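You operate a simulated robot arm through the tools that you are given. There is no shell and no other tool.

You run a simulated two-armed robot. Do the job below in one go: nothing can be reset, and whatever is moved stays where it is left.

TASK
Start the skid pump and run line A at 20 L/min.
Fine: main switch on; open the inlet valve and valve A before you press start; the pump must not trip; leave the other valves, the fill button and the levers alone.

It is judged by the outcome, as a careful person would: the job done as asked, and still so three seconds after it is handed in. It fails if anything else is knocked over, pushed out of place, dropped, spilled or broken.

THE ROBOT
Two 7-joint arms with fingered hands on one trunk that stands fixed in place. Base frame: the origin is at the foot of the trunk, x ahead of it, y to its left, z up. Readings come in m, degrees, newtons and seconds.
The left shoulder is at [0.03, 0.136, 1.33], the right one opposite. With the tool pointing down near the work surface each hand reaches from about 0.22 to 0.7 m from the base axis, measured 20 degrees to its own side. Payload 5 kg a hand.
The TCP of each hand is the grasp point between the finger pads, 0.042 m short of the fingertips. In the tool frame z runs along the fingers and y along their closing line. The gripper opens to 0.208 m; its body begins 0.119 m behind the TCP. The gripper is a hand of 4 fingers: y runs from the thumb to the fingers, the wrist lies at [0, 0, -0.332] in the tool frame, and closing takes about 1.5 s.
Orientation is told as [roll, pitch, yaw] about the base's x, y, z axes, in that order, counted from this pose: with the fingers straight down and closing along the base's y, the tool's x points along the base's -x, its y along +y and its z along -z.

THE INTERFACE
- The arms move only by the tool move_arm. It takes "left_steps", "right_steps" or both (then of equal length, played together; a hand with none holds still); each is a list of rows, each a list of 6 numbers: the shift along the tool's x, y, z in units of 40 mm (1.0 is 40 mm), then the turn, a rotation vector about the tool's x, y, z in units of 6 degrees (1.0 is 6 degrees). In form: [[tx, ty, tz, ax, ay, az], ...]. A call has 1 to 20 rows; each row shifts and turns the commanded pose from where the row before left it, along the tool's axes as they then stand. "left_fingers" and "right_fingers" are, for a hand that has rows, the closure in counts, from 0 (fully open) to 255 (shut), set as the call begins (left out, the last holds). A call with a number of a shift or a turn outside -1 to 1 is refused whole. Each row takes 0.2 s and may step no farther than 0.05 m and 8.6 degrees from the row before; otherwise, or with a gripper value out of range, the whole call is refused. Where a pose cannot be reached the arm comes as near as it can. A force on the tool above 90 N (or 10 N above the force at the start of the call, whichever is more), or a blocked arm, ends the call early, and 0.2 s more pass. Each finger travels about 0.072 m/s and halts on what it meets, pressing with about 30 N; the grip force reading is that of the motor and also rises with nothing between the fingers. The clock runs only during rows and for 0.2 s after the last one: add rows that do not move to give the fingers time. It gives the time, the measured TCP pose, the force on the tool (base axes), the opening and the grip force at its end, in the units of the frame above (readings bear some noise), with the torque about the TCP (base axes, N m) and any sound that the robot's microphone picked up, and new pictures: "views" is both (left out), scene, wrist or none (wrist: the cameras of the hands that moved).
- Cameras (640 x 400 px; columns grow to the right, rows downward): "scene" is now at [0.0512, -0.005, 2.0616]; the picture's right is [-0.07, -1.00, 0.00], its down [-0.71, 0.05, -0.71] and it looks along [0.70, -0.05, -0.71] (base axes); focal length 313 px, centre (320, 200). "left" rides on the left gripper at [-0.101, 0, -0.145] in its tool frame; the picture's right is [0.00, -1.00, 0.00], its down [0.82, 0.00, -0.57] and it looks along [0.57, 0.00, 0.82] (tool axes); focal length 261 px, centre (320, 200). "right" rides on the right gripper at [0.101, 0, -0.145] in its tool frame; the picture's right is [-0.01, 1.00, 0.00], its down [-0.82, 0.00, -0.57] and it looks along [-0.57, 0.00, 0.82] (tool axes); focal length 261 px, centre (320, 200). There is no depth. A picture from a camera that has moved, and an enlarged one, comes with that camera's place and axes in the base frame and with its lens.
- lift_body(by): moves the trunk up (or, below 0, down) by that many m; the arms and the scene camera ride with it, the base frame stays. It gives what a move gives, with no picture.
- curl_fingers(finger1, finger2, finger3, thumb_bend, hand): sets how far each is bent, from 0 (flat) to 1 (curled in); at 0.3 the hand is open as for a grip, at 0.7 the pads meet at the TCP. One left out holds its place. A second passes; each finger stops where it meets its share of the squeeze, and holds until it gets a number again. A gripper value or a shape takes the hand back. It gives what a move gives, with no picture; readings hold the bend of each and the force on the fingers (four entries, about 0 where the hand has none), thumb and palm.
- grasp_type(shape, hand): the hand has 4 fingers and takes this shape, open, in about a second: jaw (thumb against the fingers, like two jaws); tri (thumb and two fingers); tip (a fingertip pinch); poke (one finger out to press); point (the index stretched); flat (the hand flat); cup (the hand cupped); fist (a fist). The gripper value then closes the fingers along that shape, each until it touches; the sizes above hold for jaw. It gives what a move gives, with no picture.
- aim_head(pan, tilt): turns the head with the scene camera to pan (to the left, within 143 degrees either way) and tilt (down, from -29 to 69), counted from straight ahead of the robot. It gives what a move gives, and a new picture of the scene camera.
- zoom(camera, box): a new picture of the part [left, top, right, bottom] of that camera's present view, enlarged. The clock stands still meanwhile.
- close_job(): hands the job in; it is judged then, once.

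Nothing tells you positions but the pictures and the camera data. Unless the task says otherwise, let go and move clear before handing in.

The tools are called after "Call:" by a JSON object that holds its "op" and its "data". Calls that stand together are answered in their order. move_arm: Moves the arms, as the interface text tells. Its arguments: {"type":"object","properties":{"left_steps":{"type":"array"},"left_fingers":{"type":"number"},"right_steps":{"type":"array"},"right_fingers":{"type":"number"},"views":{"type":"string","enum":["both","scene","wrist","none"]}},"required":[]} The other tools are called the same way: lift_body (by) moves the trunk up or down; grasp_type (shape, hand) gives the hand a shape; curl_fingers (finger1, finger2, finger3, thumb_bend, hand) moves the fingers one by one; aim_head (pan, tilt) turns the head that bears the scene camera; zoom (camera, box) takes an enlarged picture of a part of a camera's view; close_job () hands the job in.

At the start:

```text
t: 0.0
left_tool_pos: [0.5926, 0.2686, 1.5974]
left_tcp_rot: [0.0, 0.0, 0.0]
left_wrist_force: [-0.2, 0.8, -0.7]
left_ft_torque: [-0.05, -0.01, 0.0]
left_width: 0.2076
left_gripper_force: 0.1
left_shape: jaw
left_bend: [0.3, 0.3, 0.3, 0.3]
left_finger forces: [0.0, 0.0, 0.0, 0.0, 0.1, 0.0]
right_tool_pos: [0.6353, -0.1439, 1.5759]
right_tcp_rot: [0.0, 0.0, 0.0]
right_wrist_force: [0.2, 0.5, -0.6]
right_ft_torque: [0.04, -0.01, -0.01]
right_width: 0.2078
right_gripper_force: 0.1
right_shape: jaw
right_bend: [0.3, 0.3, 0.3, 0.3]
right_finger forces: [0.0, 0.0, 0.1, 0.0, 0.0, 0.0]
trunk travel left (down, up): [-0.35, 0.14]
head pan, tilt (commanded): [-4.2, 45.1]
```

scene: 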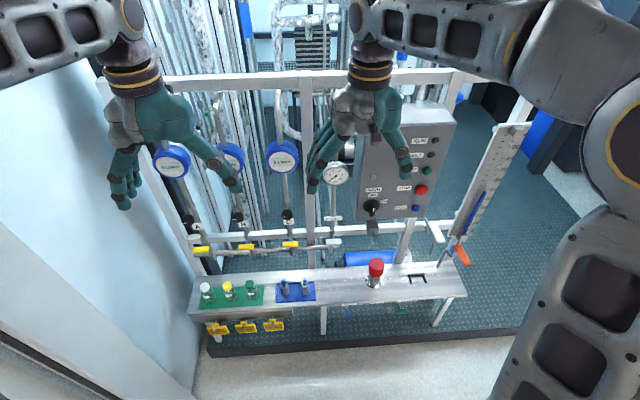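
right: 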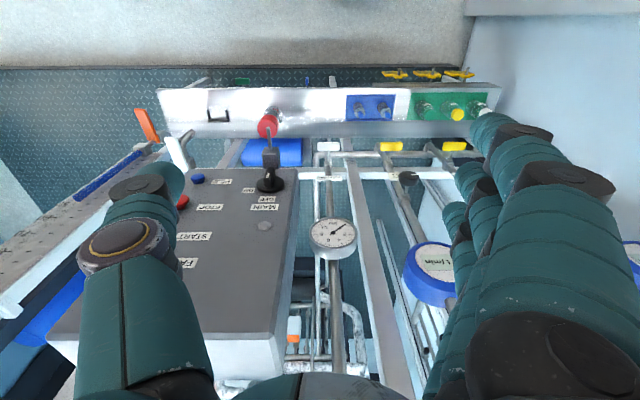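
left: 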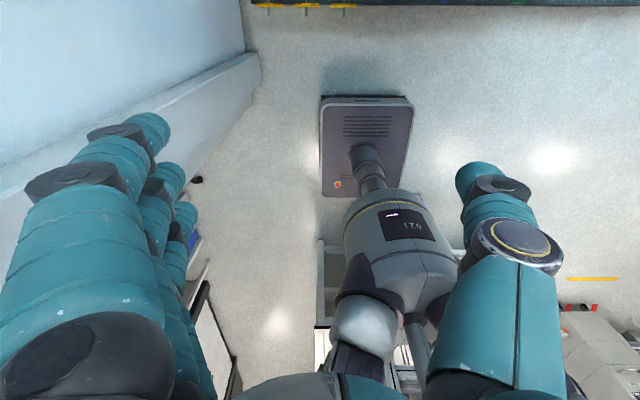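

I see a pump skid with a control box, gauges, a front shelf with knobs and yellow valves. I'll zoom in first to identify every control before moving anything.

Call:
{"op": "zoom", "data": {"camera": "scene", "box": [340, 100, 480, 240]}}

Call:
{"op": "zoom", "data": {"camera": "scene", "box": [180, 220, 340, 350]}}

Call:
{"op": "zoom", "data": {"camera": "scene", "box": [320, 220, 480, 350]}}

Call:
{"op": "zoom", "data": {"camera": "scene", "box": [140, 80, 360, 260]}}

Call:
{"op": "zoom", "data": {"camera": "right", "box": [150, 60, 350, 185]}}

Call:
{"op": "zoom", "data": {"camera": "right", "box": [320, 60, 520, 185]}}

```text
2.86 times, centred on (410, 170) of scene
camera zoom: at [0.0512, -0.005, 2.0616], right [-0.07, -1.0, 0.0], down [-0.71, 0.05, -0.71], along [0.7, -0.05, -0.71], focal length 894 px, centre (63, 286)
```

zoom: 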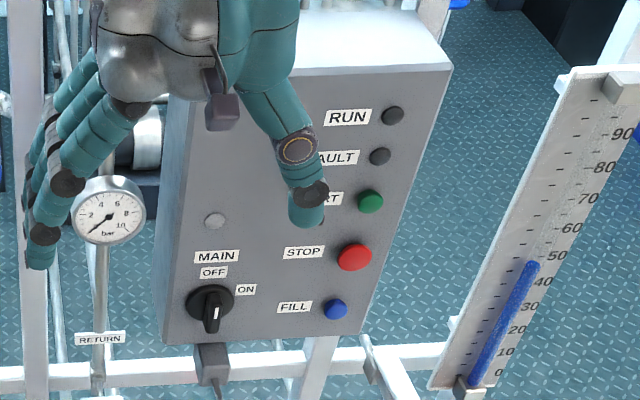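

```text
3.08 times, centred on (260, 285) of scene
camera zoom: at [0.0512, -0.005, 2.0616], right [-0.07, -1.0, 0.0], down [-0.71, 0.05, -0.71], along [0.7, -0.05, -0.71], focal length 962 px, centre (505, -62)
```

zoom: 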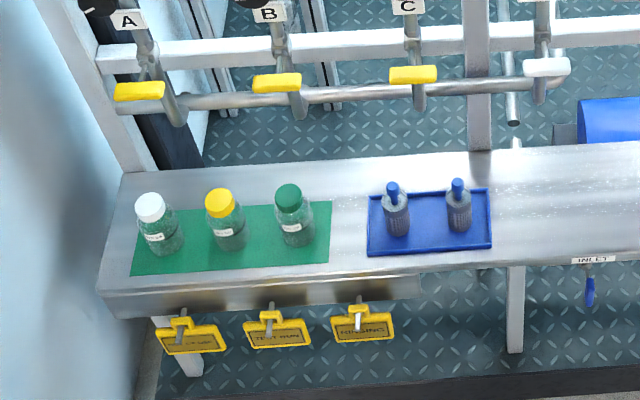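

```text
3.08 times, centred on (400, 285) of scene
camera zoom: at [0.0512, -0.005, 2.0616], right [-0.07, -1.0, 0.0], down [-0.71, 0.05, -0.71], along [0.7, -0.05, -0.71], focal length 962 px, centre (74, -62)
```

zoom: 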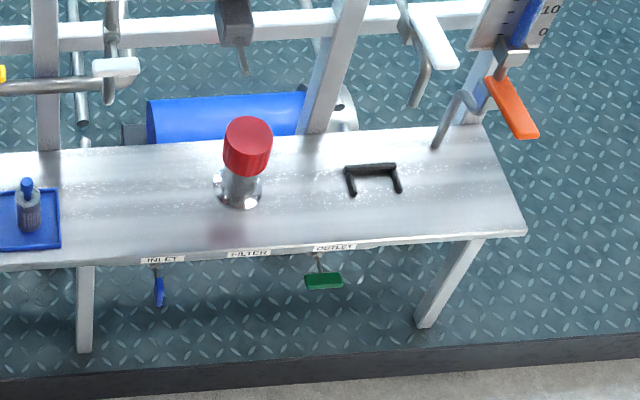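

```text
2.22 times, centred on (250, 170) of scene
camera zoom: at [0.0512, -0.005, 2.0616], right [-0.07, -1.0, 0.0], down [-0.71, 0.05, -0.71], along [0.7, -0.05, -0.71], focal length 695 px, centre (476, 267)
```

zoom: 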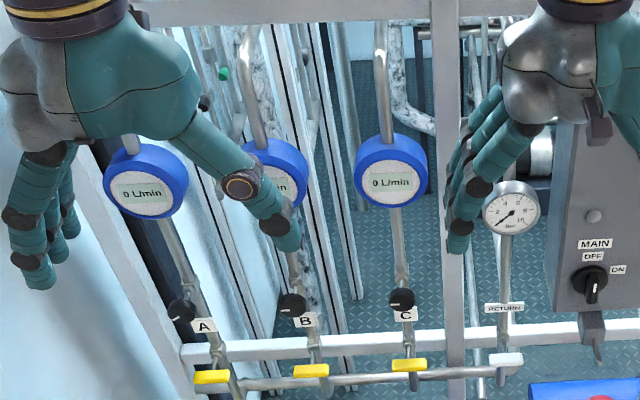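

```text
3.20 times, centred on (250, 122) of right
camera zoom: at [0.5351, -0.1411, 1.7204], right [0.01, 1.0, 0.0], down [0.82, 0.0, 0.57], along [0.57, 0.0, -0.82], focal length 834 px, centre (544, 448)
```

zoom: 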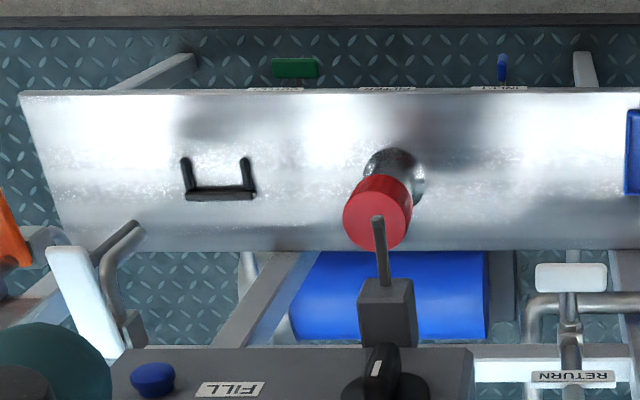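

```text
3.20 times, centred on (420, 122) of right
camera zoom: at [0.5351, -0.1411, 1.7204], right [0.01, 1.0, 0.0], down [0.82, 0.0, 0.57], along [0.57, 0.0, -0.82], focal length 834 px, centre (0, 448)
```

zoom: 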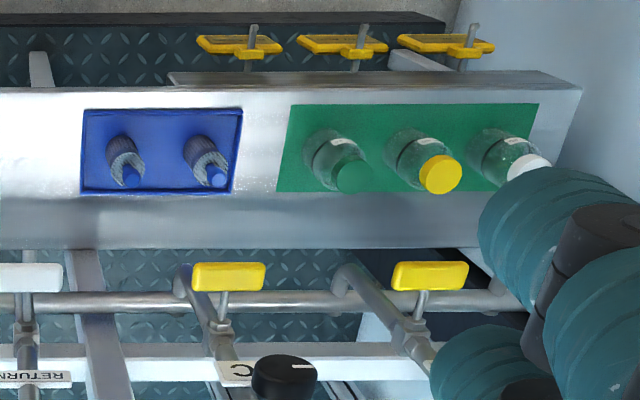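

The skid has a control box (MAIN/START/STOP/FILL), three lines A/B/C with black knobs, yellow valves and flow meters, and INLET/OUTLET valves below the shelf. I'll look left to find how near the wall is before I retract the arms for a clear view.

Call:
{"op": "aim_head", "data": {"pan": 45, "tilt": 45}}

Call:
{"op": "aim_head", "data": {"pan": -40, "tilt": 45}}

```text
t: 1.2
left_tool_pos: [0.5933, 0.2688, 1.5962]
left_tcp_rot: [0.0, 0.0, 0.0]
left_wrist_force: [0.0, -0.8, -0.8]
left_ft_torque: [-0.01, -0.01, -0.03]
left_width: 0.2079
left_gripper_force: 0.0
left_shape: jaw
left_bend: [0.3, 0.3, 0.3, 0.3]
left_finger forces: [0.0, 0.0, 0.0, 0.0, 0.0, 0.0]
right_tool_pos: [0.6362, -0.1435, 1.5759]
right_tcp_rot: [0.0, 0.0, 0.0]
right_wrist_force: [0.0, 0.3, -0.1]
right_ft_torque: [0.03, 0.01, -0.02]
right_width: 0.2079
right_gripper_force: 0.0
right_shape: jaw
right_bend: [0.3, 0.3, 0.3, 0.3]
right_finger forces: [0.0, 0.0, 0.1, 0.1, 0.1, 0.0]
trunk travel left (down, up): [-0.35, 0.14]
head pan, tilt (commanded): [45.0, 45.0]
camera scene: at [0.0279, 0.0583, 2.0617], right [0.71, -0.71, 0.0], down [-0.5, -0.5, -0.71], along [0.5, 0.5, -0.71], focal length 313 px, centre (320, 200)
```

scene: 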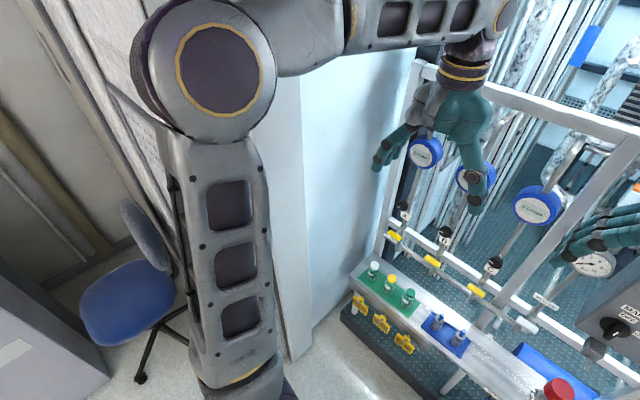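

```text
t: 2.8
left_tool_pos: [0.5936, 0.2689, 1.5965]
left_tcp_rot: [0.0, 0.0, 0.0]
left_wrist_force: [0.3, -0.7, -0.2]
left_ft_torque: [-0.02, -0.02, -0.04]
left_width: 0.2078
left_gripper_force: 0.1
left_shape: jaw
left_bend: [0.3, 0.3, 0.3, 0.3]
left_finger forces: [0.0, 0.0, 0.0, 0.1, 0.0, 0.1]
right_tool_pos: [0.6366, -0.144, 1.5754]
right_tcp_rot: [0.0, 0.1, 0.0]
right_wrist_force: [-0.1, 0.5, -0.3]
right_ft_torque: [0.02, 0.01, -0.02]
right_width: 0.2079
right_gripper_force: 0.0
right_shape: jaw
right_bend: [0.3, 0.3, 0.3, 0.3]
right_finger forces: [0.1, 0.0, 0.0, 0.1, 0.0, 0.0]
trunk travel left (down, up): [-0.35, 0.14]
head pan, tilt (commanded): [-40.0, 45.0]
camera scene: at [0.0326, -0.0514, 2.0617], right [-0.64, -0.77, 0.0], down [-0.54, 0.45, -0.71], along [0.54, -0.45, -0.71], focal length 313 px, centre (320, 200)
```

scene: 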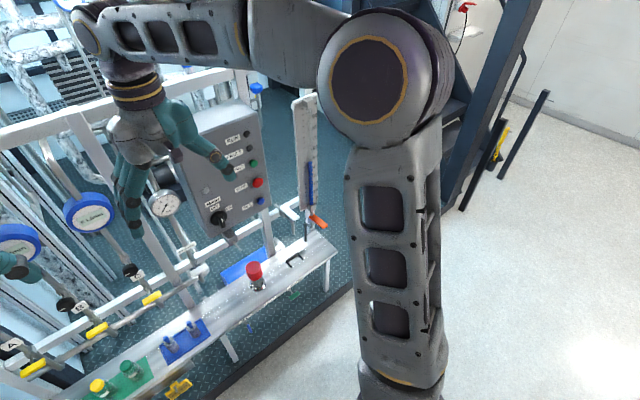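

The wall stands at about y = 0.69 on the left, so there is some room. I'll look at the right part from this view, then retract the arms for a clear look.

Call:
{"op": "zoom", "data": {"camera": "scene", "box": [180, 80, 340, 280]}}

Call:
{"op": "zoom", "data": {"camera": "scene", "box": [0, 220, 240, 400]}}

Call:
{"op": "move_arm", "data": {"left_steps": [[0.6, 0.2, 0.5, 0, 0, 0], [0.6, 0.2, 0.5, 0, 0, 0], [0.6, 0.2, 0.5, 0, 0, 0], [0.6, 0.2, 0.5, 0, 0, 0], [0.6, 0.2, 0.5, 0, 0, 0], [0.6, 0.2, 0.5, 0, 0, 0]], "right_steps": [[0.6, -0.6, 0.5, 0, 0, 0], [0.6, -0.6, 0.5, 0, 0, 0], [0.6, -0.6, 0.5, 0, 0, 0], [0.6, -0.6, 0.5, 0, 0, 0], [0.6, -0.6, 0.5, 0, 0, 0], [0.6, -0.6, 0.5, 0, 0, 0]], "views": "wrist"}}

Call:
{"op": "aim_head", "data": {"pan": 0, "tilt": 40}}

```text
2.00 times, centred on (260, 180) of scene
camera zoom: at [0.0326, -0.0514, 2.0617], right [-0.64, -0.77, 0.0], down [-0.54, 0.45, -0.71], along [0.54, -0.45, -0.71], focal length 626 px, centre (440, 240)
```

zoom: 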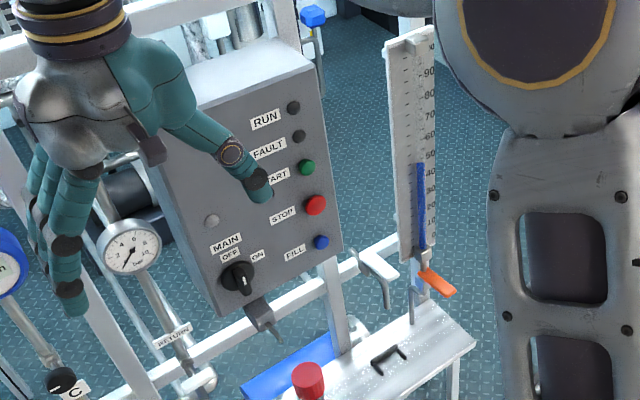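

```text
2.22 times, centred on (120, 310) of scene
camera zoom: at [0.0326, -0.0514, 2.0617], right [-0.64, -0.77, 0.0], down [-0.54, 0.45, -0.71], along [0.54, -0.45, -0.71], focal length 695 px, centre (764, -44)
```

zoom: 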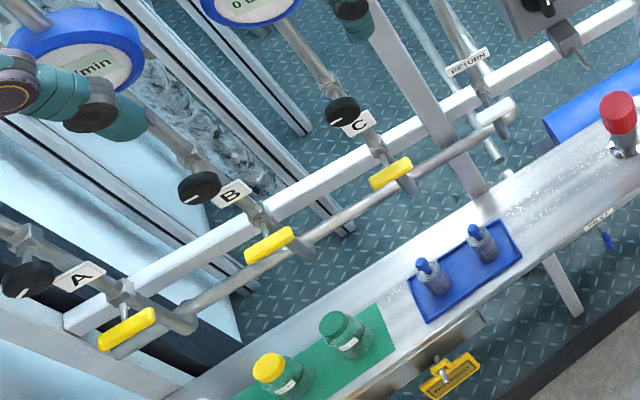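

```text
t: 4.2
left_tool_pos: [0.4487, 0.3172, 1.4758]
left_tcp_rot: [0.0, -0.1, 0.0]
left_wrist_force: [-1.2, -0.3, 0.5]
left_ft_torque: [0.06, -0.14, 0.01]
left_width: 0.2078
left_gripper_force: 0.1
left_shape: jaw
left_bend: [0.3, 0.3, 0.3, 0.3]
left_finger forces: [0.0, 0.1, 0.0, 0.1, 0.1, 0.0]
right_tool_pos: [0.4892, -0.2901, 1.456]
right_tcp_rot: [0.0, 0.0, 0.0]
right_wrist_force: [-1.3, -0.4, 0.8]
right_ft_torque: [0.06, -0.16, 0.01]
right_width: 0.2076
right_gripper_force: 0.1
right_shape: jaw
right_bend: [0.3, 0.3, 0.3, 0.3]
right_finger forces: [0.0, 0.1, 0.0, 0.0, 0.0, 0.1]
trunk travel left (down, up): [-0.35, 0.14]
head pan, tilt (commanded): [-40.0, 45.0]
camera right: at [0.3887, -0.2876, 1.6005], right [0.0, 1.0, 0.0], down [0.82, 0.0, 0.57], along [0.57, 0.0, -0.82], focal length 261 px, centre (320, 200)
camera left: at [0.5483, 0.3175, 1.6217], right [0.0, -1.0, 0.0], down [-0.82, 0.0, 0.57], along [-0.57, 0.0, -0.82], focal length 261 px, centre (320, 200)
```

right: 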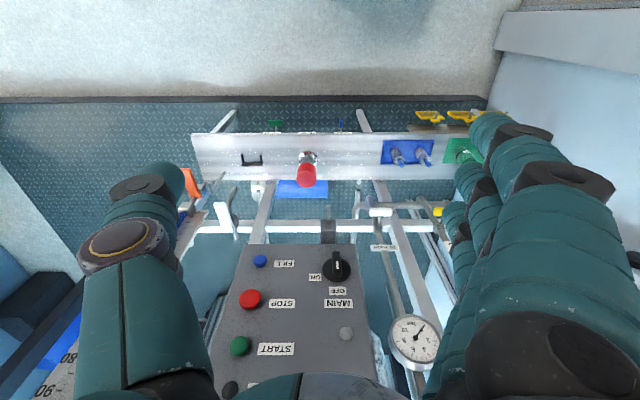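
left: 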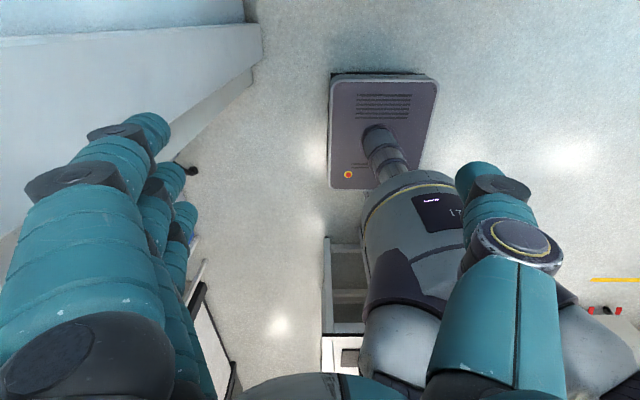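

```text
t: 5.2
left_tool_pos: [0.4499, 0.3175, 1.4749]
left_tcp_rot: [0.0, 0.0, 0.1]
left_wrist_force: [-0.2, 0.1, 0.2]
left_ft_torque: [0.01, -0.03, 0.01]
left_width: 0.2079
left_gripper_force: 0.1
left_shape: jaw
left_bend: [0.3, 0.3, 0.3, 0.3]
left_finger forces: [0.0, 0.1, 0.1, 0.1, 0.0, 0.0]
right_tool_pos: [0.4924, -0.2902, 1.4544]
right_tcp_rot: [0.1, 0.0, 0.0]
right_wrist_force: [-0.6, -0.3, 0.1]
right_ft_torque: [0.05, 0.0, 0.0]
right_width: 0.2078
right_gripper_force: 0.0
right_shape: jaw
right_bend: [0.3, 0.3, 0.3, 0.3]
right_finger forces: [0.1, 0.0, 0.0, 0.0, 0.0, 0.1]
trunk travel left (down, up): [-0.35, 0.14]
head pan, tilt (commanded): [0.0, 40.0]
camera scene: at [0.0544, 0.0004, 2.069], right [0.0, -1.0, 0.0], down [-0.64, 0.0, -0.77], along [0.77, 0.0, -0.64], focal length 313 px, centre (320, 200)
```

scene: 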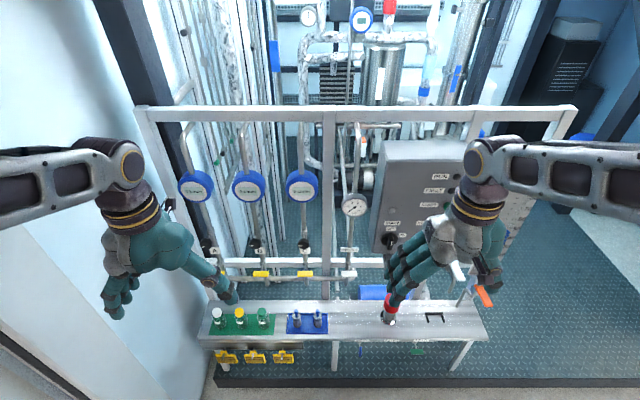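

From triangulation the panel face is near x ≈ 0.84 (START about [0.84,-0.42,1.38], MAIN about [0.84,-0.25,1.21]), and the blue INLET handle is near [0.76,-0.20,0.48] beneath the shelf front. I'll lower the trunk and look from lower down.

Call:
{"op": "lift_body", "data": {"by": -0.3}}

Call:
{"op": "aim_head", "data": {"pan": 0, "tilt": 40}}

Call:
{"op": "zoom", "data": {"camera": "scene", "box": [140, 120, 360, 260]}}

Call:
{"op": "zoom", "data": {"camera": "scene", "box": [340, 220, 500, 320]}}

```text
t: 8.2
left_tool_pos: [0.4496, 0.3185, 1.1753]
left_tcp_rot: [0.0, 0.0, 0.0]
left_wrist_force: [0.0, -0.2, 0.4]
left_ft_torque: [-0.02, 0.01, -0.01]
left_width: 0.2081
left_gripper_force: 0.1
left_shape: jaw
left_bend: [0.3, 0.3, 0.3, 0.3]
left_finger forces: [0.0, 0.0, 0.0, 0.1, 0.1, 0.1]
right_tool_pos: [0.4913, -0.2887, 1.1552]
right_tcp_rot: [0.0, 0.0, 0.1]
right_wrist_force: [-1.1, -0.8, 0.5]
right_ft_torque: [0.06, 0.02, 0.02]
right_width: 0.2079
right_gripper_force: 0.1
right_shape: jaw
right_bend: [0.3, 0.3, 0.3, 0.3]
right_finger forces: [0.0, 0.0, 0.1, 0.0, 0.0, 0.0]
trunk travel left (down, up): [-0.05, 0.44]
head pan, tilt (commanded): [0.0, 40.0]
```

```text
t: 8.8
left_tool_pos: [0.4505, 0.3182, 1.1748]
left_tcp_rot: [0.1, 0.0, 0.0]
left_wrist_force: [0.3, -0.3, 0.3]
left_ft_torque: [0.03, 0.02, 0.02]
left_width: 0.2079
left_gripper_force: 0.1
left_shape: jaw
left_bend: [0.3, 0.3, 0.3, 0.3]
left_finger forces: [0.0, 0.1, 0.0, 0.1, 0.1, 0.1]
right_tool_pos: [0.4915, -0.2897, 1.155]
right_tcp_rot: [0.1, 0.0, 0.0]
right_wrist_force: [0.2, -0.2, -0.1]
right_ft_torque: [0.01, 0.0, 0.0]
right_width: 0.2078
right_gripper_force: 0.0
right_shape: jaw
right_bend: [0.3, 0.3, 0.3, 0.3]
right_finger forces: [0.0, 0.0, 0.0, 0.1, 0.1, 0.1]
trunk travel left (down, up): [-0.05, 0.44]
head pan, tilt (commanded): [0.0, 40.0]
camera scene: at [0.0551, 0.0008, 1.769], right [0.0, -1.0, 0.0], down [-0.64, 0.0, -0.77], along [0.77, 0.0, -0.64], focal length 313 px, centre (320, 200)
```

scene: 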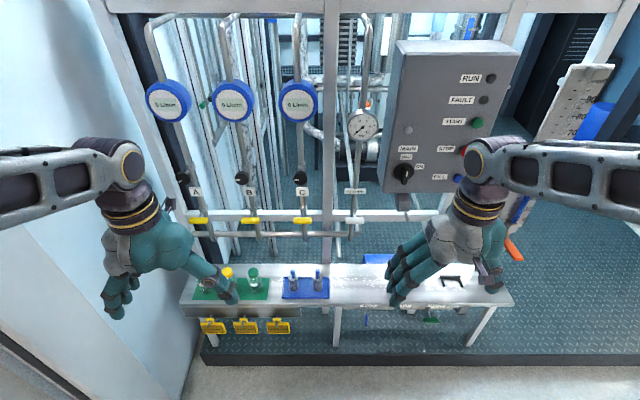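

```text
2.86 times, centred on (250, 190) of scene
camera zoom: at [0.0551, 0.0008, 1.769], right [0.0, -1.0, 0.0], down [-0.64, 0.0, -0.77], along [0.77, 0.0, -0.64], focal length 894 px, centre (520, 229)
```

zoom: 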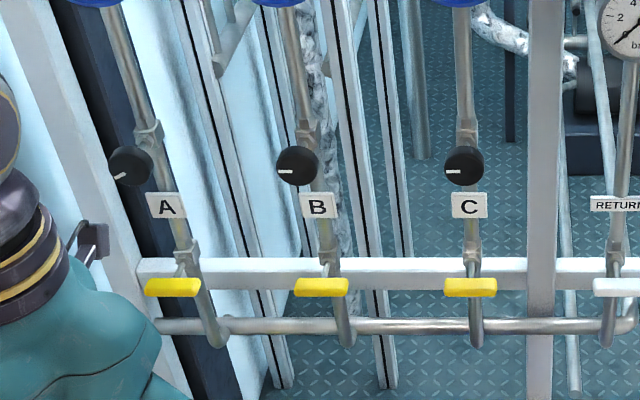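

```text
4.00 times, centred on (420, 270) of scene
camera zoom: at [0.0551, 0.0008, 1.769], right [0.0, -1.0, 0.0], down [-0.64, 0.0, -0.77], along [0.77, 0.0, -0.64], focal length 1251 px, centre (-80, -80)
```

zoom: 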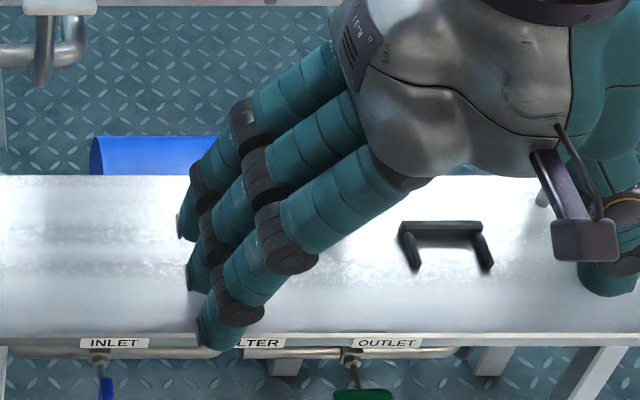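

Under the shelf a horizontal pipe is now visible: the green OUTLET handle lies along it (open), and the blue INLET handle hangs crosswise (closed). Line A (y ≈ 0.425) has a yellow handle near [0.84,0.42,1.02] and a knob near [0.85,0.43,1.20]; I'll turn the left hand to point forward and look closely with its camera.

Call:
{"op": "move_arm", "data": {"left_steps": [[-0.283, 0.133, 0.125, 0, -1, 0], [-0.268, 0.133, 0.154, 0, -1, 0], [-0.251, 0.133, 0.181, 0, -1, 0], [-0.231, 0.133, 0.206, 0, -1, 0], [-0.208, 0.133, 0.229, 0, -1, 0], [-0.183, 0.133, 0.25, 0, -1, 0], [-0.156, 0.133, 0.267, 0, -1, 0], [-0.127, 0.133, 0.282, 0, -1, 0], [-0.096, 0.133, 0.294, 0, -1, 0], [-0.065, 0.133, 0.302, 0, -1, 0], [-0.033, 0.133, 0.308, 0, -1, 0], [-0.001, 0.133, 0.309, 0, -1, 0], [0.031, 0.133, 0.308, 0, -1, 0], [0.063, 0.133, 0.303, 0, -1, 0], [0.095, 0.133, 0.294, 0, -1, 0]], "views": "both"}}

```text
t: 12.0
left_tool_pos: [0.6548, 0.4225, 1.1142]
left_tcp_rot: [-160.7, -89.8, 160.7]
left_wrist_force: [0.3, 0.6, -0.3]
left_ft_torque: [0.01, -0.03, -0.05]
left_width: 0.2075
left_gripper_force: 0.2
left_shape: jaw
left_bend: [0.3, 0.3, 0.3, 0.3]
left_finger forces: [0.0, 0.1, 0.0, 0.0, 0.0, 0.0]
left hand out of reach, approached as far as the arm can: row 9, 10, 11, 12
right_tool_pos: [0.493, -0.2878, 1.1549]
right_tcp_rot: [0.0, 0.1, 0.0]
right_wrist_force: [0.7, 0.3, 0.5]
right_ft_torque: [-0.14, 0.12, 0.01]
right_width: 0.2076
right_gripper_force: 0.0
right_shape: jaw
right_bend: [0.3, 0.3, 0.3, 0.3]
right_finger forces: [0.0, 0.0, 0.1, 0.1, 0.1, 0.1]
trunk travel left (down, up): [-0.05, 0.44]
head pan, tilt (commanded): [0.0, 40.0]
camera scene: at [0.0566, 0.0021, 1.7689], right [0.0, -1.0, 0.0], down [-0.64, 0.0, -0.77], along [0.77, 0.0, -0.64], focal length 313 px, centre (320, 200)
camera left: at [0.5102, 0.4232, 1.2156], right [0.0, -1.0, 0.01], down [-0.57, 0.0, -0.82], along [0.82, 0.0, -0.57], focal length 261 px, centre (320, 200)
```

scene: 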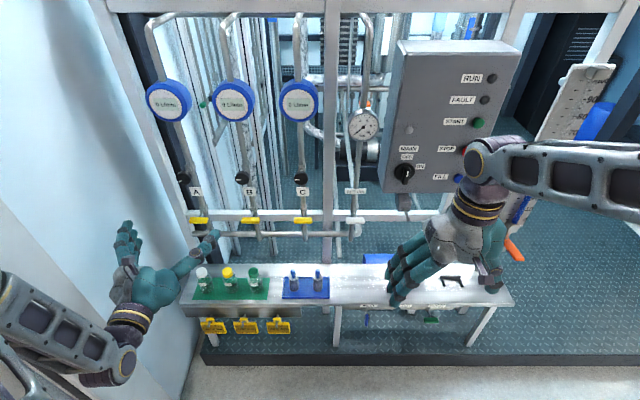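
left: 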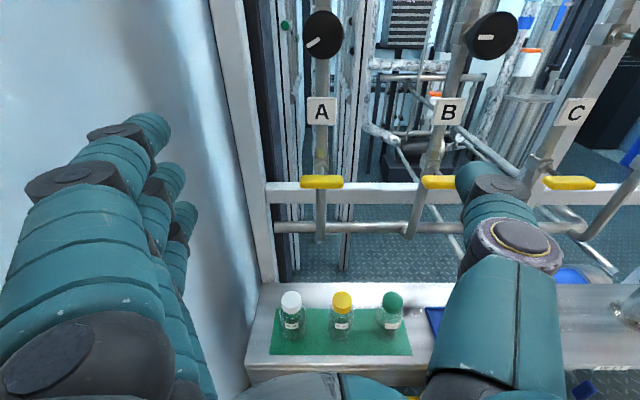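

The left hand now points forward in front of line A with a clear close view. I'll enlarge it to see the valve, knob and meter details.

Call:
{"op": "zoom", "data": {"camera": "left", "box": [260, 0, 420, 100]}}

Call:
{"op": "zoom", "data": {"camera": "left", "box": [240, 120, 400, 250]}}

Call:
{"op": "zoom", "data": {"camera": "scene", "box": [130, 60, 290, 250]}}

Call:
{"op": "zoom", "data": {"camera": "scene", "box": [330, 290, 450, 350]}}

```text
4.00 times, centred on (340, 50) of left
camera zoom: at [0.5102, 0.4232, 1.2156], right [0.0, -1.0, 0.01], down [-0.57, 0.0, -0.82], along [0.82, 0.0, -0.57], focal length 1043 px, centre (240, 800)
```

zoom: 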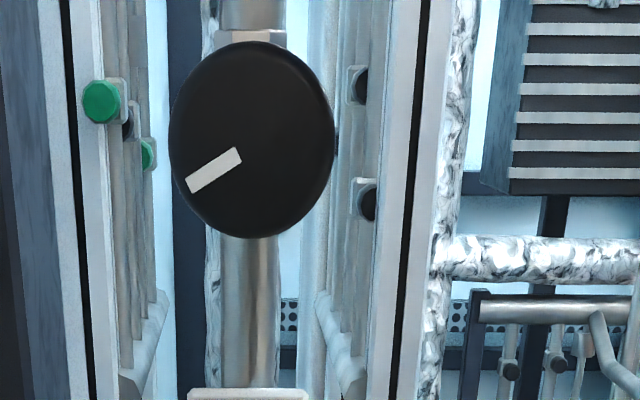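

```text
3.08 times, centred on (320, 185) of left
camera zoom: at [0.5102, 0.4232, 1.2156], right [0.0, -1.0, 0.01], down [-0.57, 0.0, -0.82], along [0.82, 0.0, -0.57], focal length 802 px, centre (320, 246)
```

zoom: 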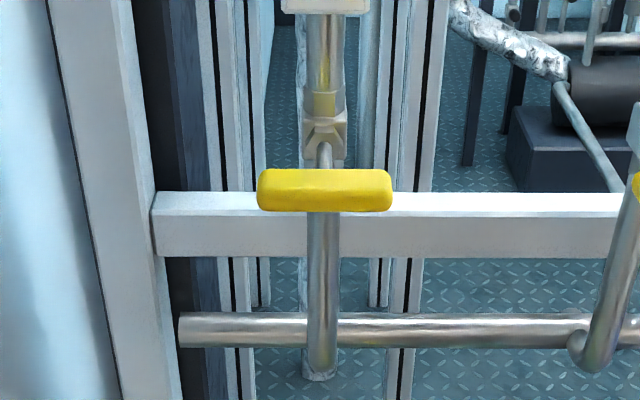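

```text
2.11 times, centred on (210, 155) of scene
camera zoom: at [0.0566, 0.0021, 1.7689], right [0.0, -1.0, 0.0], down [-0.64, 0.0, -0.77], along [0.77, 0.0, -0.64], focal length 659 px, centre (552, 295)
```

zoom: 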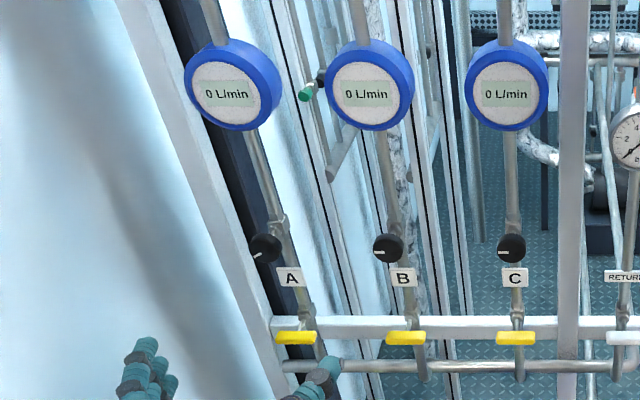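

```text
5.33 times, centred on (390, 320) of scene
camera zoom: at [0.0566, 0.0021, 1.7689], right [0.0, -1.0, 0.0], down [-0.64, 0.0, -0.77], along [0.77, 0.0, -0.64], focal length 1668 px, centre (-53, -440)
```

zoom: 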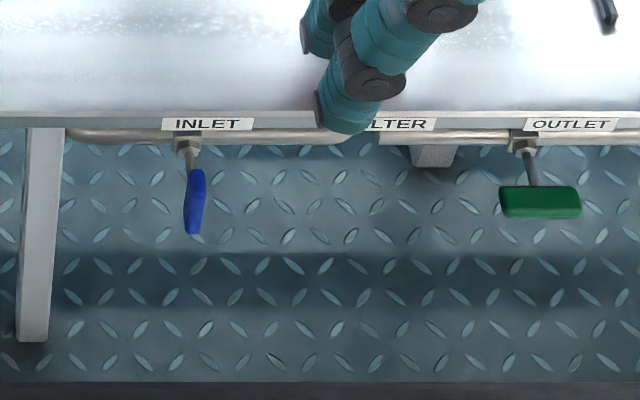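

Line A's yellow T-handle is horizontal across its vertical pipe (closed), and knob A's pointer is at about 8 o'clock while B and C are at 9. I'll try out the hand shapes here in free space to see where the fingertips lie.

Call:
{"op": "grasp_type", "data": {"shape": "tip", "hand": "left"}}

Call:
{"op": "zoom", "data": {"camera": "left", "box": [0, 0, 640, 400]}}

Call:
{"op": "grasp_type", "data": {"shape": "poke", "hand": "left"}}

Call:
{"op": "zoom", "data": {"camera": "left", "box": [0, 0, 640, 400]}}

Call:
{"op": "grasp_type", "data": {"shape": "tri", "hand": "left"}}

Call:
{"op": "zoom", "data": {"camera": "left", "box": [0, 0, 640, 400]}}

```text
t: 12.9
left_tool_pos: [0.6546, 0.4214, 1.1159]
left_tcp_rot: [-7.8, -90.0, 7.8]
left_wrist_force: [0.2, -0.5, -0.4]
left_ft_torque: [-0.01, 0.01, 0.03]
left_width: 0.2078
left_gripper_force: 0.0
left_shape: tip
left_bend: [0.06, 0.3, 0.06, 0.3]
left_finger forces: [0.0, 0.0, 0.0, 0.1, 0.0, 0.0]
right_tool_pos: [0.4924, -0.2896, 1.1557]
right_tcp_rot: [-0.1, 0.0, 0.1]
right_wrist_force: [0.2, -0.6, -0.2]
right_ft_torque: [-0.03, 0.02, 0.01]
right_width: 0.2078
right_gripper_force: 0.2
right_shape: jaw
right_bend: [0.3, 0.3, 0.3, 0.3]
right_finger forces: [0.1, 0.0, 0.1, 0.1, 0.0, 0.0]
trunk travel left (down, up): [-0.05, 0.44]
head pan, tilt (commanded): [0.0, 40.0]
```

```text
1.00 times, centred on (320, 200) of left (not enlarged: the box is as wide or as high as the picture)
camera zoom: at [0.5094, 0.422, 1.2166], right [0.0, -1.0, 0.0], down [-0.57, 0.0, -0.82], along [0.82, 0.0, -0.57], focal length 261 px, centre (320, 200)
```

zoom: 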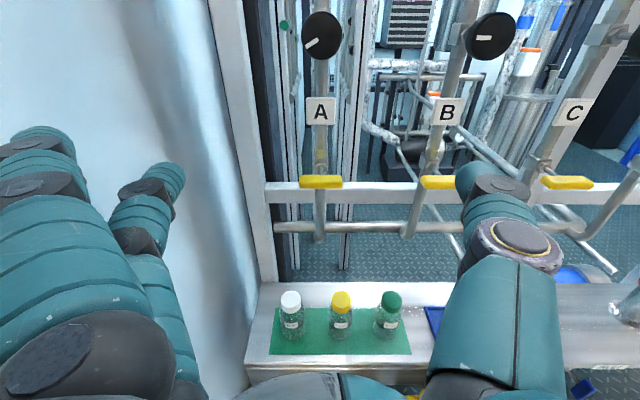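

```text
t: 13.8
left_tool_pos: [0.6551, 0.4217, 1.1151]
left_tcp_rot: [-1.1, -90.0, 1.0]
left_wrist_force: [0.1, 0.4, -0.1]
left_ft_torque: [0.0, -0.01, -0.01]
left_width: 0.0
left_gripper_force: 0.1
left_shape: poke
left_bend: [1.0, 1.0, 1.0, 0.45]
left_finger forces: [0.0, 0.0, 0.1, 0.0, 0.0, 0.0]
right_tool_pos: [0.4911, -0.2889, 1.1556]
right_tcp_rot: [0.0, 0.0, 0.0]
right_wrist_force: [0.3, 0.6, 0.1]
right_ft_torque: [0.03, 0.03, 0.03]
right_width: 0.208
right_gripper_force: 0.1
right_shape: jaw
right_bend: [0.3, 0.3, 0.3, 0.3]
right_finger forces: [0.0, 0.0, 0.0, 0.0, 0.0, 0.0]
trunk travel left (down, up): [-0.05, 0.44]
head pan, tilt (commanded): [0.0, 40.0]
```

```text
1.00 times, centred on (320, 200) of left (not enlarged: the box is as wide or as high as the picture)
camera zoom: at [0.5094, 0.4219, 1.2166], right [0.0, -1.0, 0.0], down [-0.57, 0.0, -0.82], along [0.82, 0.0, -0.57], focal length 261 px, centre (320, 200)
```

zoom: 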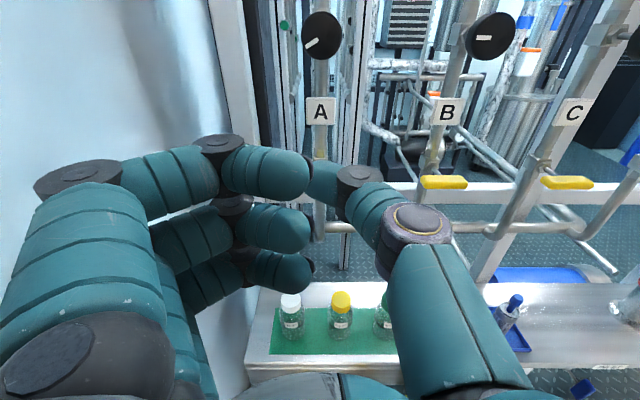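

```text
t: 14.7
left_tool_pos: [0.6553, 0.4213, 1.1138]
left_tcp_rot: [-5.0, -90.0, 4.9]
left_wrist_force: [0.6, 0.1, 0.2]
left_ft_torque: [0.0, 0.01, 0.04]
left_width: 0.2081
left_gripper_force: 0.0
left_shape: tri
left_bend: [0.3, 0.3, 0.06, 0.3]
left_finger forces: [0.0, 0.0, 0.1, 0.0, 0.1, 0.0]
right_tool_pos: [0.4926, -0.288, 1.1551]
right_tcp_rot: [0.0, 0.0, 0.1]
right_wrist_force: [1.0, 0.0, 0.9]
right_ft_torque: [-0.03, -0.02, -0.02]
right_width: 0.2078
right_gripper_force: 0.0
right_shape: jaw
right_bend: [0.3, 0.3, 0.3, 0.3]
right_finger forces: [0.0, 0.0, 0.0, 0.0, 0.0, 0.0]
trunk travel left (down, up): [-0.05, 0.44]
head pan, tilt (commanded): [0.0, 40.0]
```

```text
1.00 times, centred on (320, 200) of left (not enlarged: the box is as wide or as high as the picture)
camera zoom: at [0.5094, 0.422, 1.2166], right [0.0, -1.0, 0.0], down [-0.57, 0.0, -0.82], along [0.82, 0.0, -0.57], focal length 261 px, centre (320, 200)
```

zoom: 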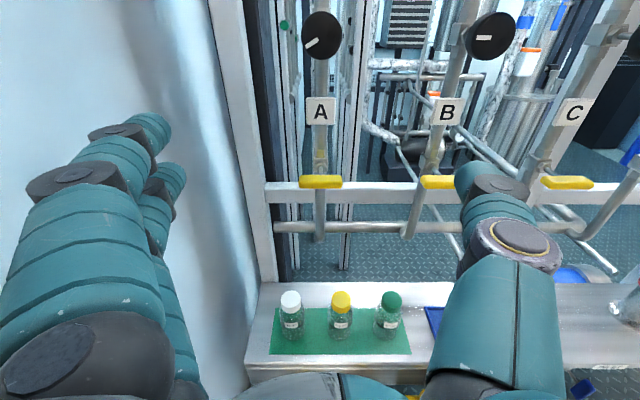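

I'd like to see the finger geometry while partly closed, so I'll close the left hand in steps in free space and look.

Call:
{"op": "grasp_type", "data": {"shape": "jaw", "hand": "left"}}

Call:
{"op": "move_arm", "data": {"left_steps": [[0, 0, 0, 0, 0, 0], [0, 0, 0, 0, 0, 0], [0, 0, 0, 0, 0, 0], [0, 0, 0, 0, 0, 0], [0, 0, 0, 0, 0, 0], [0, 0, 0, 0, 0, 0]], "left_fingers": 170, "views": "wrist"}}

Call:
{"op": "move_arm", "data": {"left_steps": [[0, 0, 0, 0, 0, 0], [0, 0, 0, 0, 0, 0], [0, 0, 0, 0, 0, 0], [0, 0, 0, 0, 0, 0]], "left_fingers": 230, "views": "both"}}

```text
t: 15.6
left_tool_pos: [0.6546, 0.4206, 1.1149]
left_tcp_rot: [-4.4, -90.0, 4.3]
left_wrist_force: [0.0, -0.4, 0.5]
left_ft_torque: [-0.01, -0.04, 0.01]
left_width: 0.2079
left_gripper_force: 0.1
left_shape: jaw
left_bend: [0.3, 0.3, 0.3, 0.3]
left_finger forces: [0.0, 0.0, 0.0, 0.0, 0.0, 0.0]
right_tool_pos: [0.492, -0.2889, 1.1548]
right_tcp_rot: [0.0, 0.0, 0.0]
right_wrist_force: [-0.7, -0.3, 0.5]
right_ft_torque: [0.0, 0.01, -0.01]
right_width: 0.2082
right_gripper_force: 0.0
right_shape: jaw
right_bend: [0.3, 0.3, 0.3, 0.3]
right_finger forces: [0.1, 0.0, 0.1, 0.0, 0.1, 0.0]
trunk travel left (down, up): [-0.05, 0.44]
head pan, tilt (commanded): [0.0, 40.0]
```

```text
t: 17.0
left_tool_pos: [0.6538, 0.4212, 1.1137]
left_tcp_rot: [-35.9, -90.0, 35.8]
left_wrist_force: [0.0, 0.2, 0.0]
left_ft_torque: [0.0, 0.03, 0.0]
left_width: 0.0698
left_gripper_force: 0.1
left_shape: jaw
left_bend: [0.73, 0.73, 0.73, 0.7]
left_finger forces: [0.0, 0.1, 0.0, 0.0, 0.0, 0.0]
right_tool_pos: [0.4918, -0.2898, 1.1549]
right_tcp_rot: [0.0, 0.0, 0.0]
right_wrist_force: [-0.7, -0.4, 0.5]
right_ft_torque: [0.0, 0.0, 0.0]
right_width: 0.2078
right_gripper_force: 0.1
right_shape: jaw
right_bend: [0.3, 0.3, 0.3, 0.3]
right_finger forces: [0.0, 0.0, 0.0, 0.0, 0.0, 0.0]
trunk travel left (down, up): [-0.05, 0.44]
head pan, tilt (commanded): [0.0, 40.0]
camera left: at [0.5094, 0.422, 1.2165], right [0.0, -1.0, 0.0], down [-0.57, 0.0, -0.82], along [0.82, 0.0, -0.57], focal length 261 px, centre (320, 200)
```

left: 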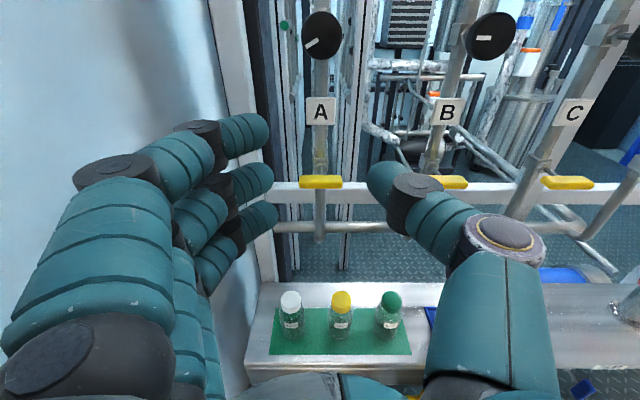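

```text
t: 18.0
left_tool_pos: [0.6551, 0.4214, 1.1152]
left_tcp_rot: [-35.4, -90.0, 35.2]
left_wrist_force: [-0.6, -1.0, -1.1]
left_ft_torque: [-0.01, 0.03, 0.0]
left_width: 0.0212
left_gripper_force: 0.0
left_shape: jaw
left_bend: [0.72, 0.72, 0.72, 0.7]
left_finger forces: [0.1, 0.0, 0.0, 0.1, 0.1, 0.0]
right_tool_pos: [0.4933, -0.2887, 1.1549]
right_tcp_rot: [-0.1, 0.0, 0.0]
right_wrist_force: [-0.2, -1.1, 0.4]
right_ft_torque: [-0.01, 0.03, 0.03]
right_width: 0.2077
right_gripper_force: 0.1
right_shape: jaw
right_bend: [0.3, 0.3, 0.3, 0.3]
right_finger forces: [0.0, 0.0, 0.0, 0.0, 0.0, 0.0]
trunk travel left (down, up): [-0.05, 0.44]
head pan, tilt (commanded): [0.0, 40.0]
camera scene: at [0.0551, 0.0008, 1.769], right [0.0, -1.0, 0.0], down [-0.64, 0.0, -0.77], along [0.77, 0.0, -0.64], focal length 313 px, centre (320, 200)
camera left: at [0.5094, 0.422, 1.2165], right [0.0, -1.0, 0.0], down [-0.57, 0.0, -0.82], along [0.82, 0.0, -0.57], focal length 261 px, centre (320, 200)
```

scene: 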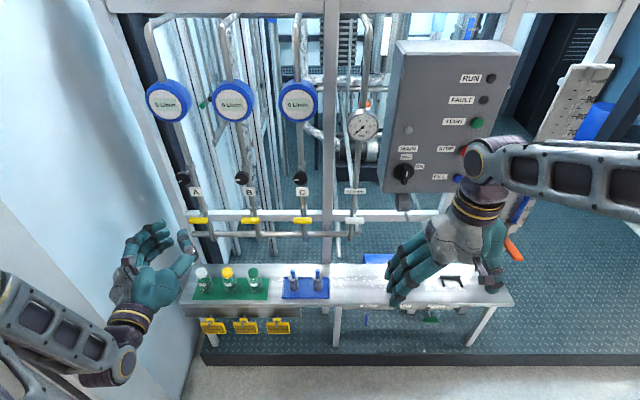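
left: 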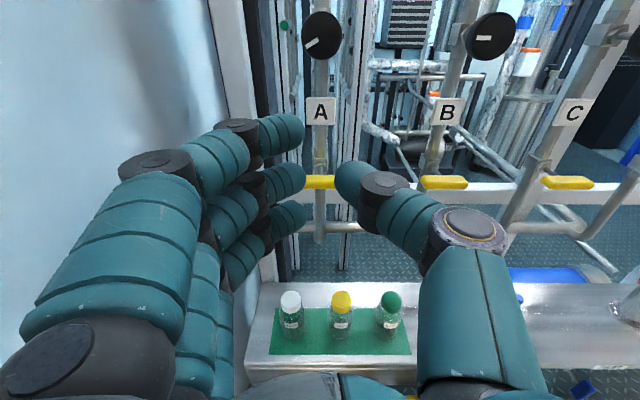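

The jaw pinch looks good for the T-handle: pads close at the TCP with about 4 cm of fingertip beyond. I'll roll the left hand +90° about its pointing axis (fingers above, thumb below) in free space to check the wrist's range.

Call:
{"op": "move_arm", "data": {"left_steps": [[0, 0, 0, 0, 0, 1], [0, 0, 0, 0, 0, 1], [0, 0, 0, 0, 0, 1], [0, 0, 0, 0, 0, 1], [0, 0, 0, 0, 0, 1], [0, 0, 0, 0, 0, 1], [0, 0, 0, 0, 0, 1], [0, 0, 0, 0, 0, 1], [0, 0, 0, 0, 0, 1], [0, 0, 0, 0, 0, 1], [0, 0, 0, 0, 0, 1], [0, 0, 0, 0, 0, 1], [0, 0, 0, 0, 0, 1], [0, 0, 0, 0, 0, 1], [0, 0, 0, 0, 0, 1]], "left_fingers": 140, "views": "both"}}

```text
t: 21.2
left_tool_pos: [0.6553, 0.422, 1.1128]
left_tcp_rot: [90.0, 0.1, -90.0]
left_wrist_force: [0.3, -0.3, -0.4]
left_ft_torque: [-0.01, 0.02, -0.03]
left_width: 0.093
left_gripper_force: 0.0
left_shape: jaw
left_bend: [0.73, 0.73, 0.73, 0.7]
left_finger forces: [0.1, 0.0, 0.1, 0.1, 0.0, 0.0]
right_tool_pos: [0.492, -0.2891, 1.1546]
right_tcp_rot: [0.0, -0.1, 0.0]
right_wrist_force: [0.1, -0.6, 0.6]
right_ft_torque: [0.0, -0.04, 0.01]
right_width: 0.2077
right_gripper_force: 0.1
right_shape: jaw
right_bend: [0.3, 0.3, 0.3, 0.3]
right_finger forces: [0.1, 0.0, 0.0, 0.0, 0.0, 0.0]
trunk travel left (down, up): [-0.05, 0.44]
head pan, tilt (commanded): [0.0, 40.0]
camera scene: at [0.0551, 0.0008, 1.769], right [0.0, -1.0, 0.0], down [-0.64, 0.0, -0.77], along [0.77, 0.0, -0.64], focal length 313 px, centre (320, 200)
camera left: at [0.5097, 0.3209, 1.1145], right [0.0, 0.0, -1.0], down [-0.57, 0.82, 0.0], along [0.82, 0.57, 0.0], focal length 261 px, centre (320, 200)
```

scene: 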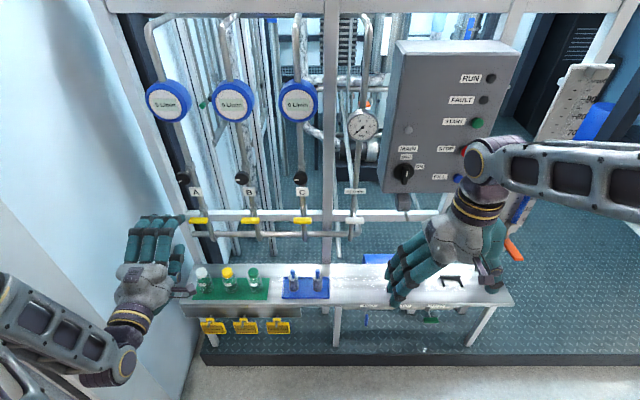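
left: 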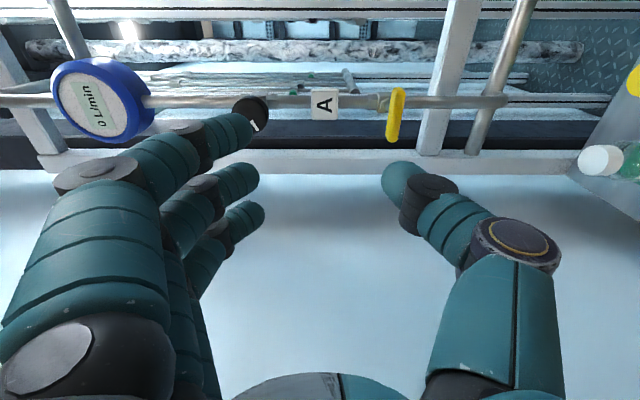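

The roll works, and this side view confirms the handle centre near [0.842, 0.421, 1.017]. I'll line the hand up at that height and approach to just short of the handle.

Call:
{"op": "move_arm", "data": {"left_steps": [[0, -0.8, 0, 0, 0, 0], [0, -0.8, 0, 0, 0, 0], [0, -0.8, 0, 0, 0, 0], [0, 0, 0.8, 0, 0, 0], [0, 0, 0.8, 0, 0, 0], [0, 0, 0.8, 0, 0, 0]], "views": "both"}}

```text
t: 22.6
left_tool_pos: [0.7519, 0.4233, 1.0152]
left_tcp_rot: [90.0, 0.0, -90.0]
left_wrist_force: [-0.1, -0.5, -0.6]
left_ft_torque: [0.0, -0.01, -0.02]
left_width: 0.0937
left_gripper_force: 0.1
left_shape: jaw
left_bend: [0.73, 0.73, 0.73, 0.7]
left_finger forces: [0.0, 0.0, 0.0, 0.0, 0.1, 0.0]
right_tool_pos: [0.4925, -0.2879, 1.1551]
right_tcp_rot: [0.0, 0.0, 0.0]
right_wrist_force: [0.1, -0.6, 0.3]
right_ft_torque: [0.01, 0.05, 0.02]
right_width: 0.2079
right_gripper_force: 0.0
right_shape: jaw
right_bend: [0.3, 0.3, 0.3, 0.3]
right_finger forces: [0.1, 0.1, 0.0, 0.0, 0.0, 0.0]
trunk travel left (down, up): [-0.05, 0.44]
head pan, tilt (commanded): [0.0, 40.0]
camera scene: at [0.0557, 0.0005, 1.769], right [0.0, -1.0, 0.0], down [-0.64, 0.0, -0.77], along [0.77, 0.0, -0.64], focal length 313 px, centre (320, 200)
camera left: at [0.6062, 0.3232, 1.0175], right [0.0, 0.0, -1.0], down [-0.57, 0.82, 0.0], along [0.82, 0.57, 0.0], focal length 261 px, centre (320, 200)
```

scene: 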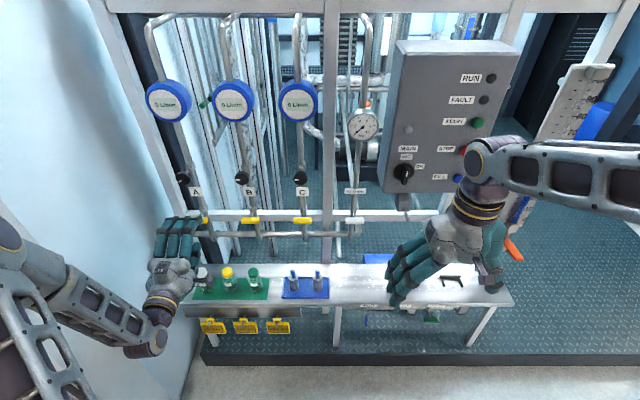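
left: 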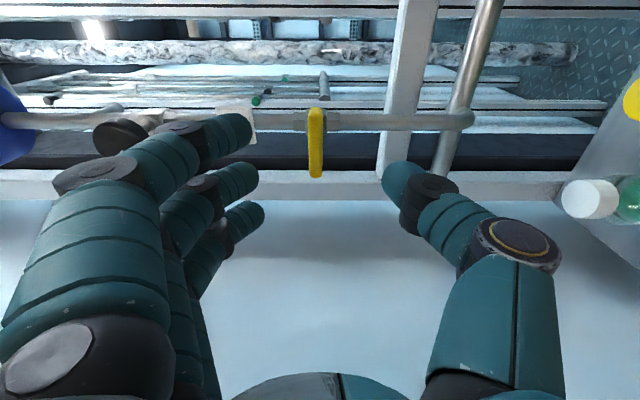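

The handle is in line between the fingers and thumb. I'll advance about 8 cm so the handle lies between the pads.

Call:
{"op": "move_arm", "data": {"left_steps": [[0, 0.05, 0.5, 0, 0, 0], [0, 0.05, 0.5, 0, 0, 0], [0, 0, 0.5, 0, 0, 0], [0, 0, 0.45, 0, 0, 0]], "views": "both"}}

Call:
{"op": "zoom", "data": {"camera": "scene", "box": [130, 150, 290, 250]}}

```text
t: 23.6
left_tool_pos: [0.8295, 0.4224, 1.0205]
left_tcp_rot: [90.0, 0.0, -90.0]
left_wrist_force: [0.5, 0.1, -0.6]
left_ft_torque: [0.0, -0.03, -0.01]
left_width: 0.0932
left_gripper_force: 0.0
left_shape: jaw
left_bend: [0.73, 0.73, 0.73, 0.7]
left_finger forces: [0.0, 0.0, 0.0, 0.0, 0.0, 0.0]
right_tool_pos: [0.4921, -0.2895, 1.1546]
right_tcp_rot: [0.0, 0.0, 0.0]
right_wrist_force: [0.9, 0.4, -0.8]
right_ft_torque: [-0.01, 0.07, -0.02]
right_width: 0.208
right_gripper_force: 0.1
right_shape: jaw
right_bend: [0.3, 0.3, 0.3, 0.3]
right_finger forces: [0.0, 0.0, 0.0, 0.1, 0.0, 0.0]
trunk travel left (down, up): [-0.05, 0.44]
head pan, tilt (commanded): [0.0, 40.0]
camera scene: at [0.0555, 0.0009, 1.769], right [0.0, -1.0, 0.0], down [-0.64, 0.0, -0.77], along [0.77, 0.0, -0.64], focal length 313 px, centre (320, 200)
camera left: at [0.6838, 0.3205, 1.0226], right [0.0, -0.01, -1.0], down [-0.57, 0.82, 0.0], along [0.82, 0.57, 0.0], focal length 261 px, centre (320, 200)
```

scene: 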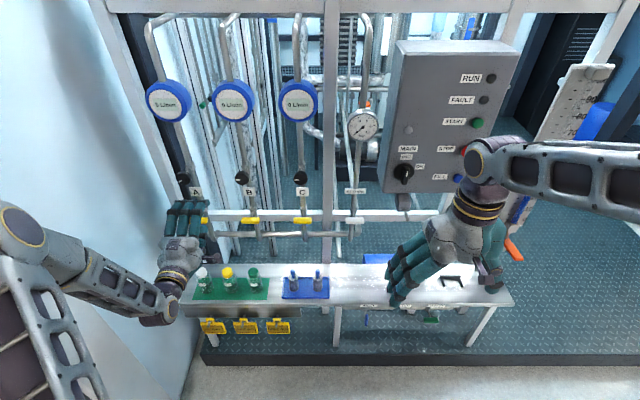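
left: 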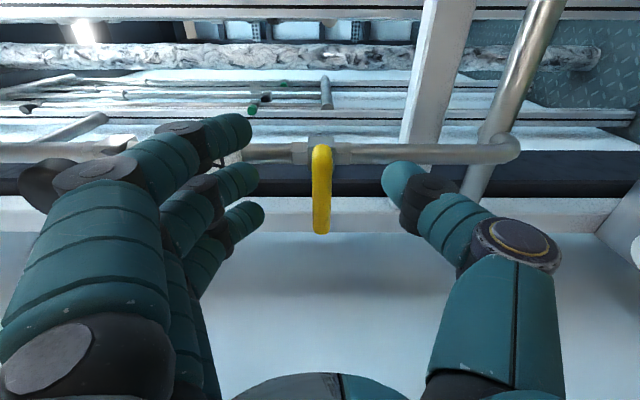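

```text
4.00 times, centred on (210, 200) of scene
camera zoom: at [0.0555, 0.0009, 1.769], right [0.0, -1.0, 0.0], down [-0.64, 0.0, -0.77], along [0.77, 0.0, -0.64], focal length 1251 px, centre (760, 200)
```

zoom: 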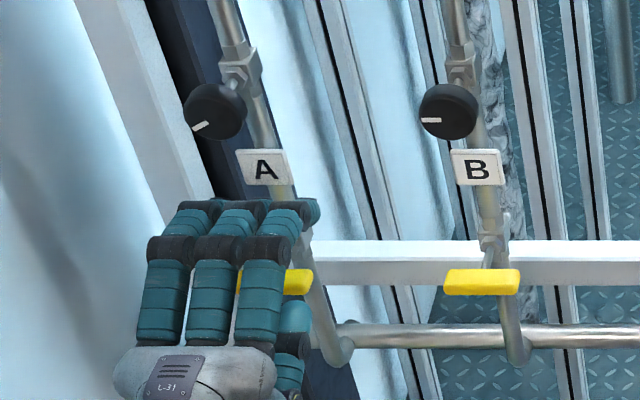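

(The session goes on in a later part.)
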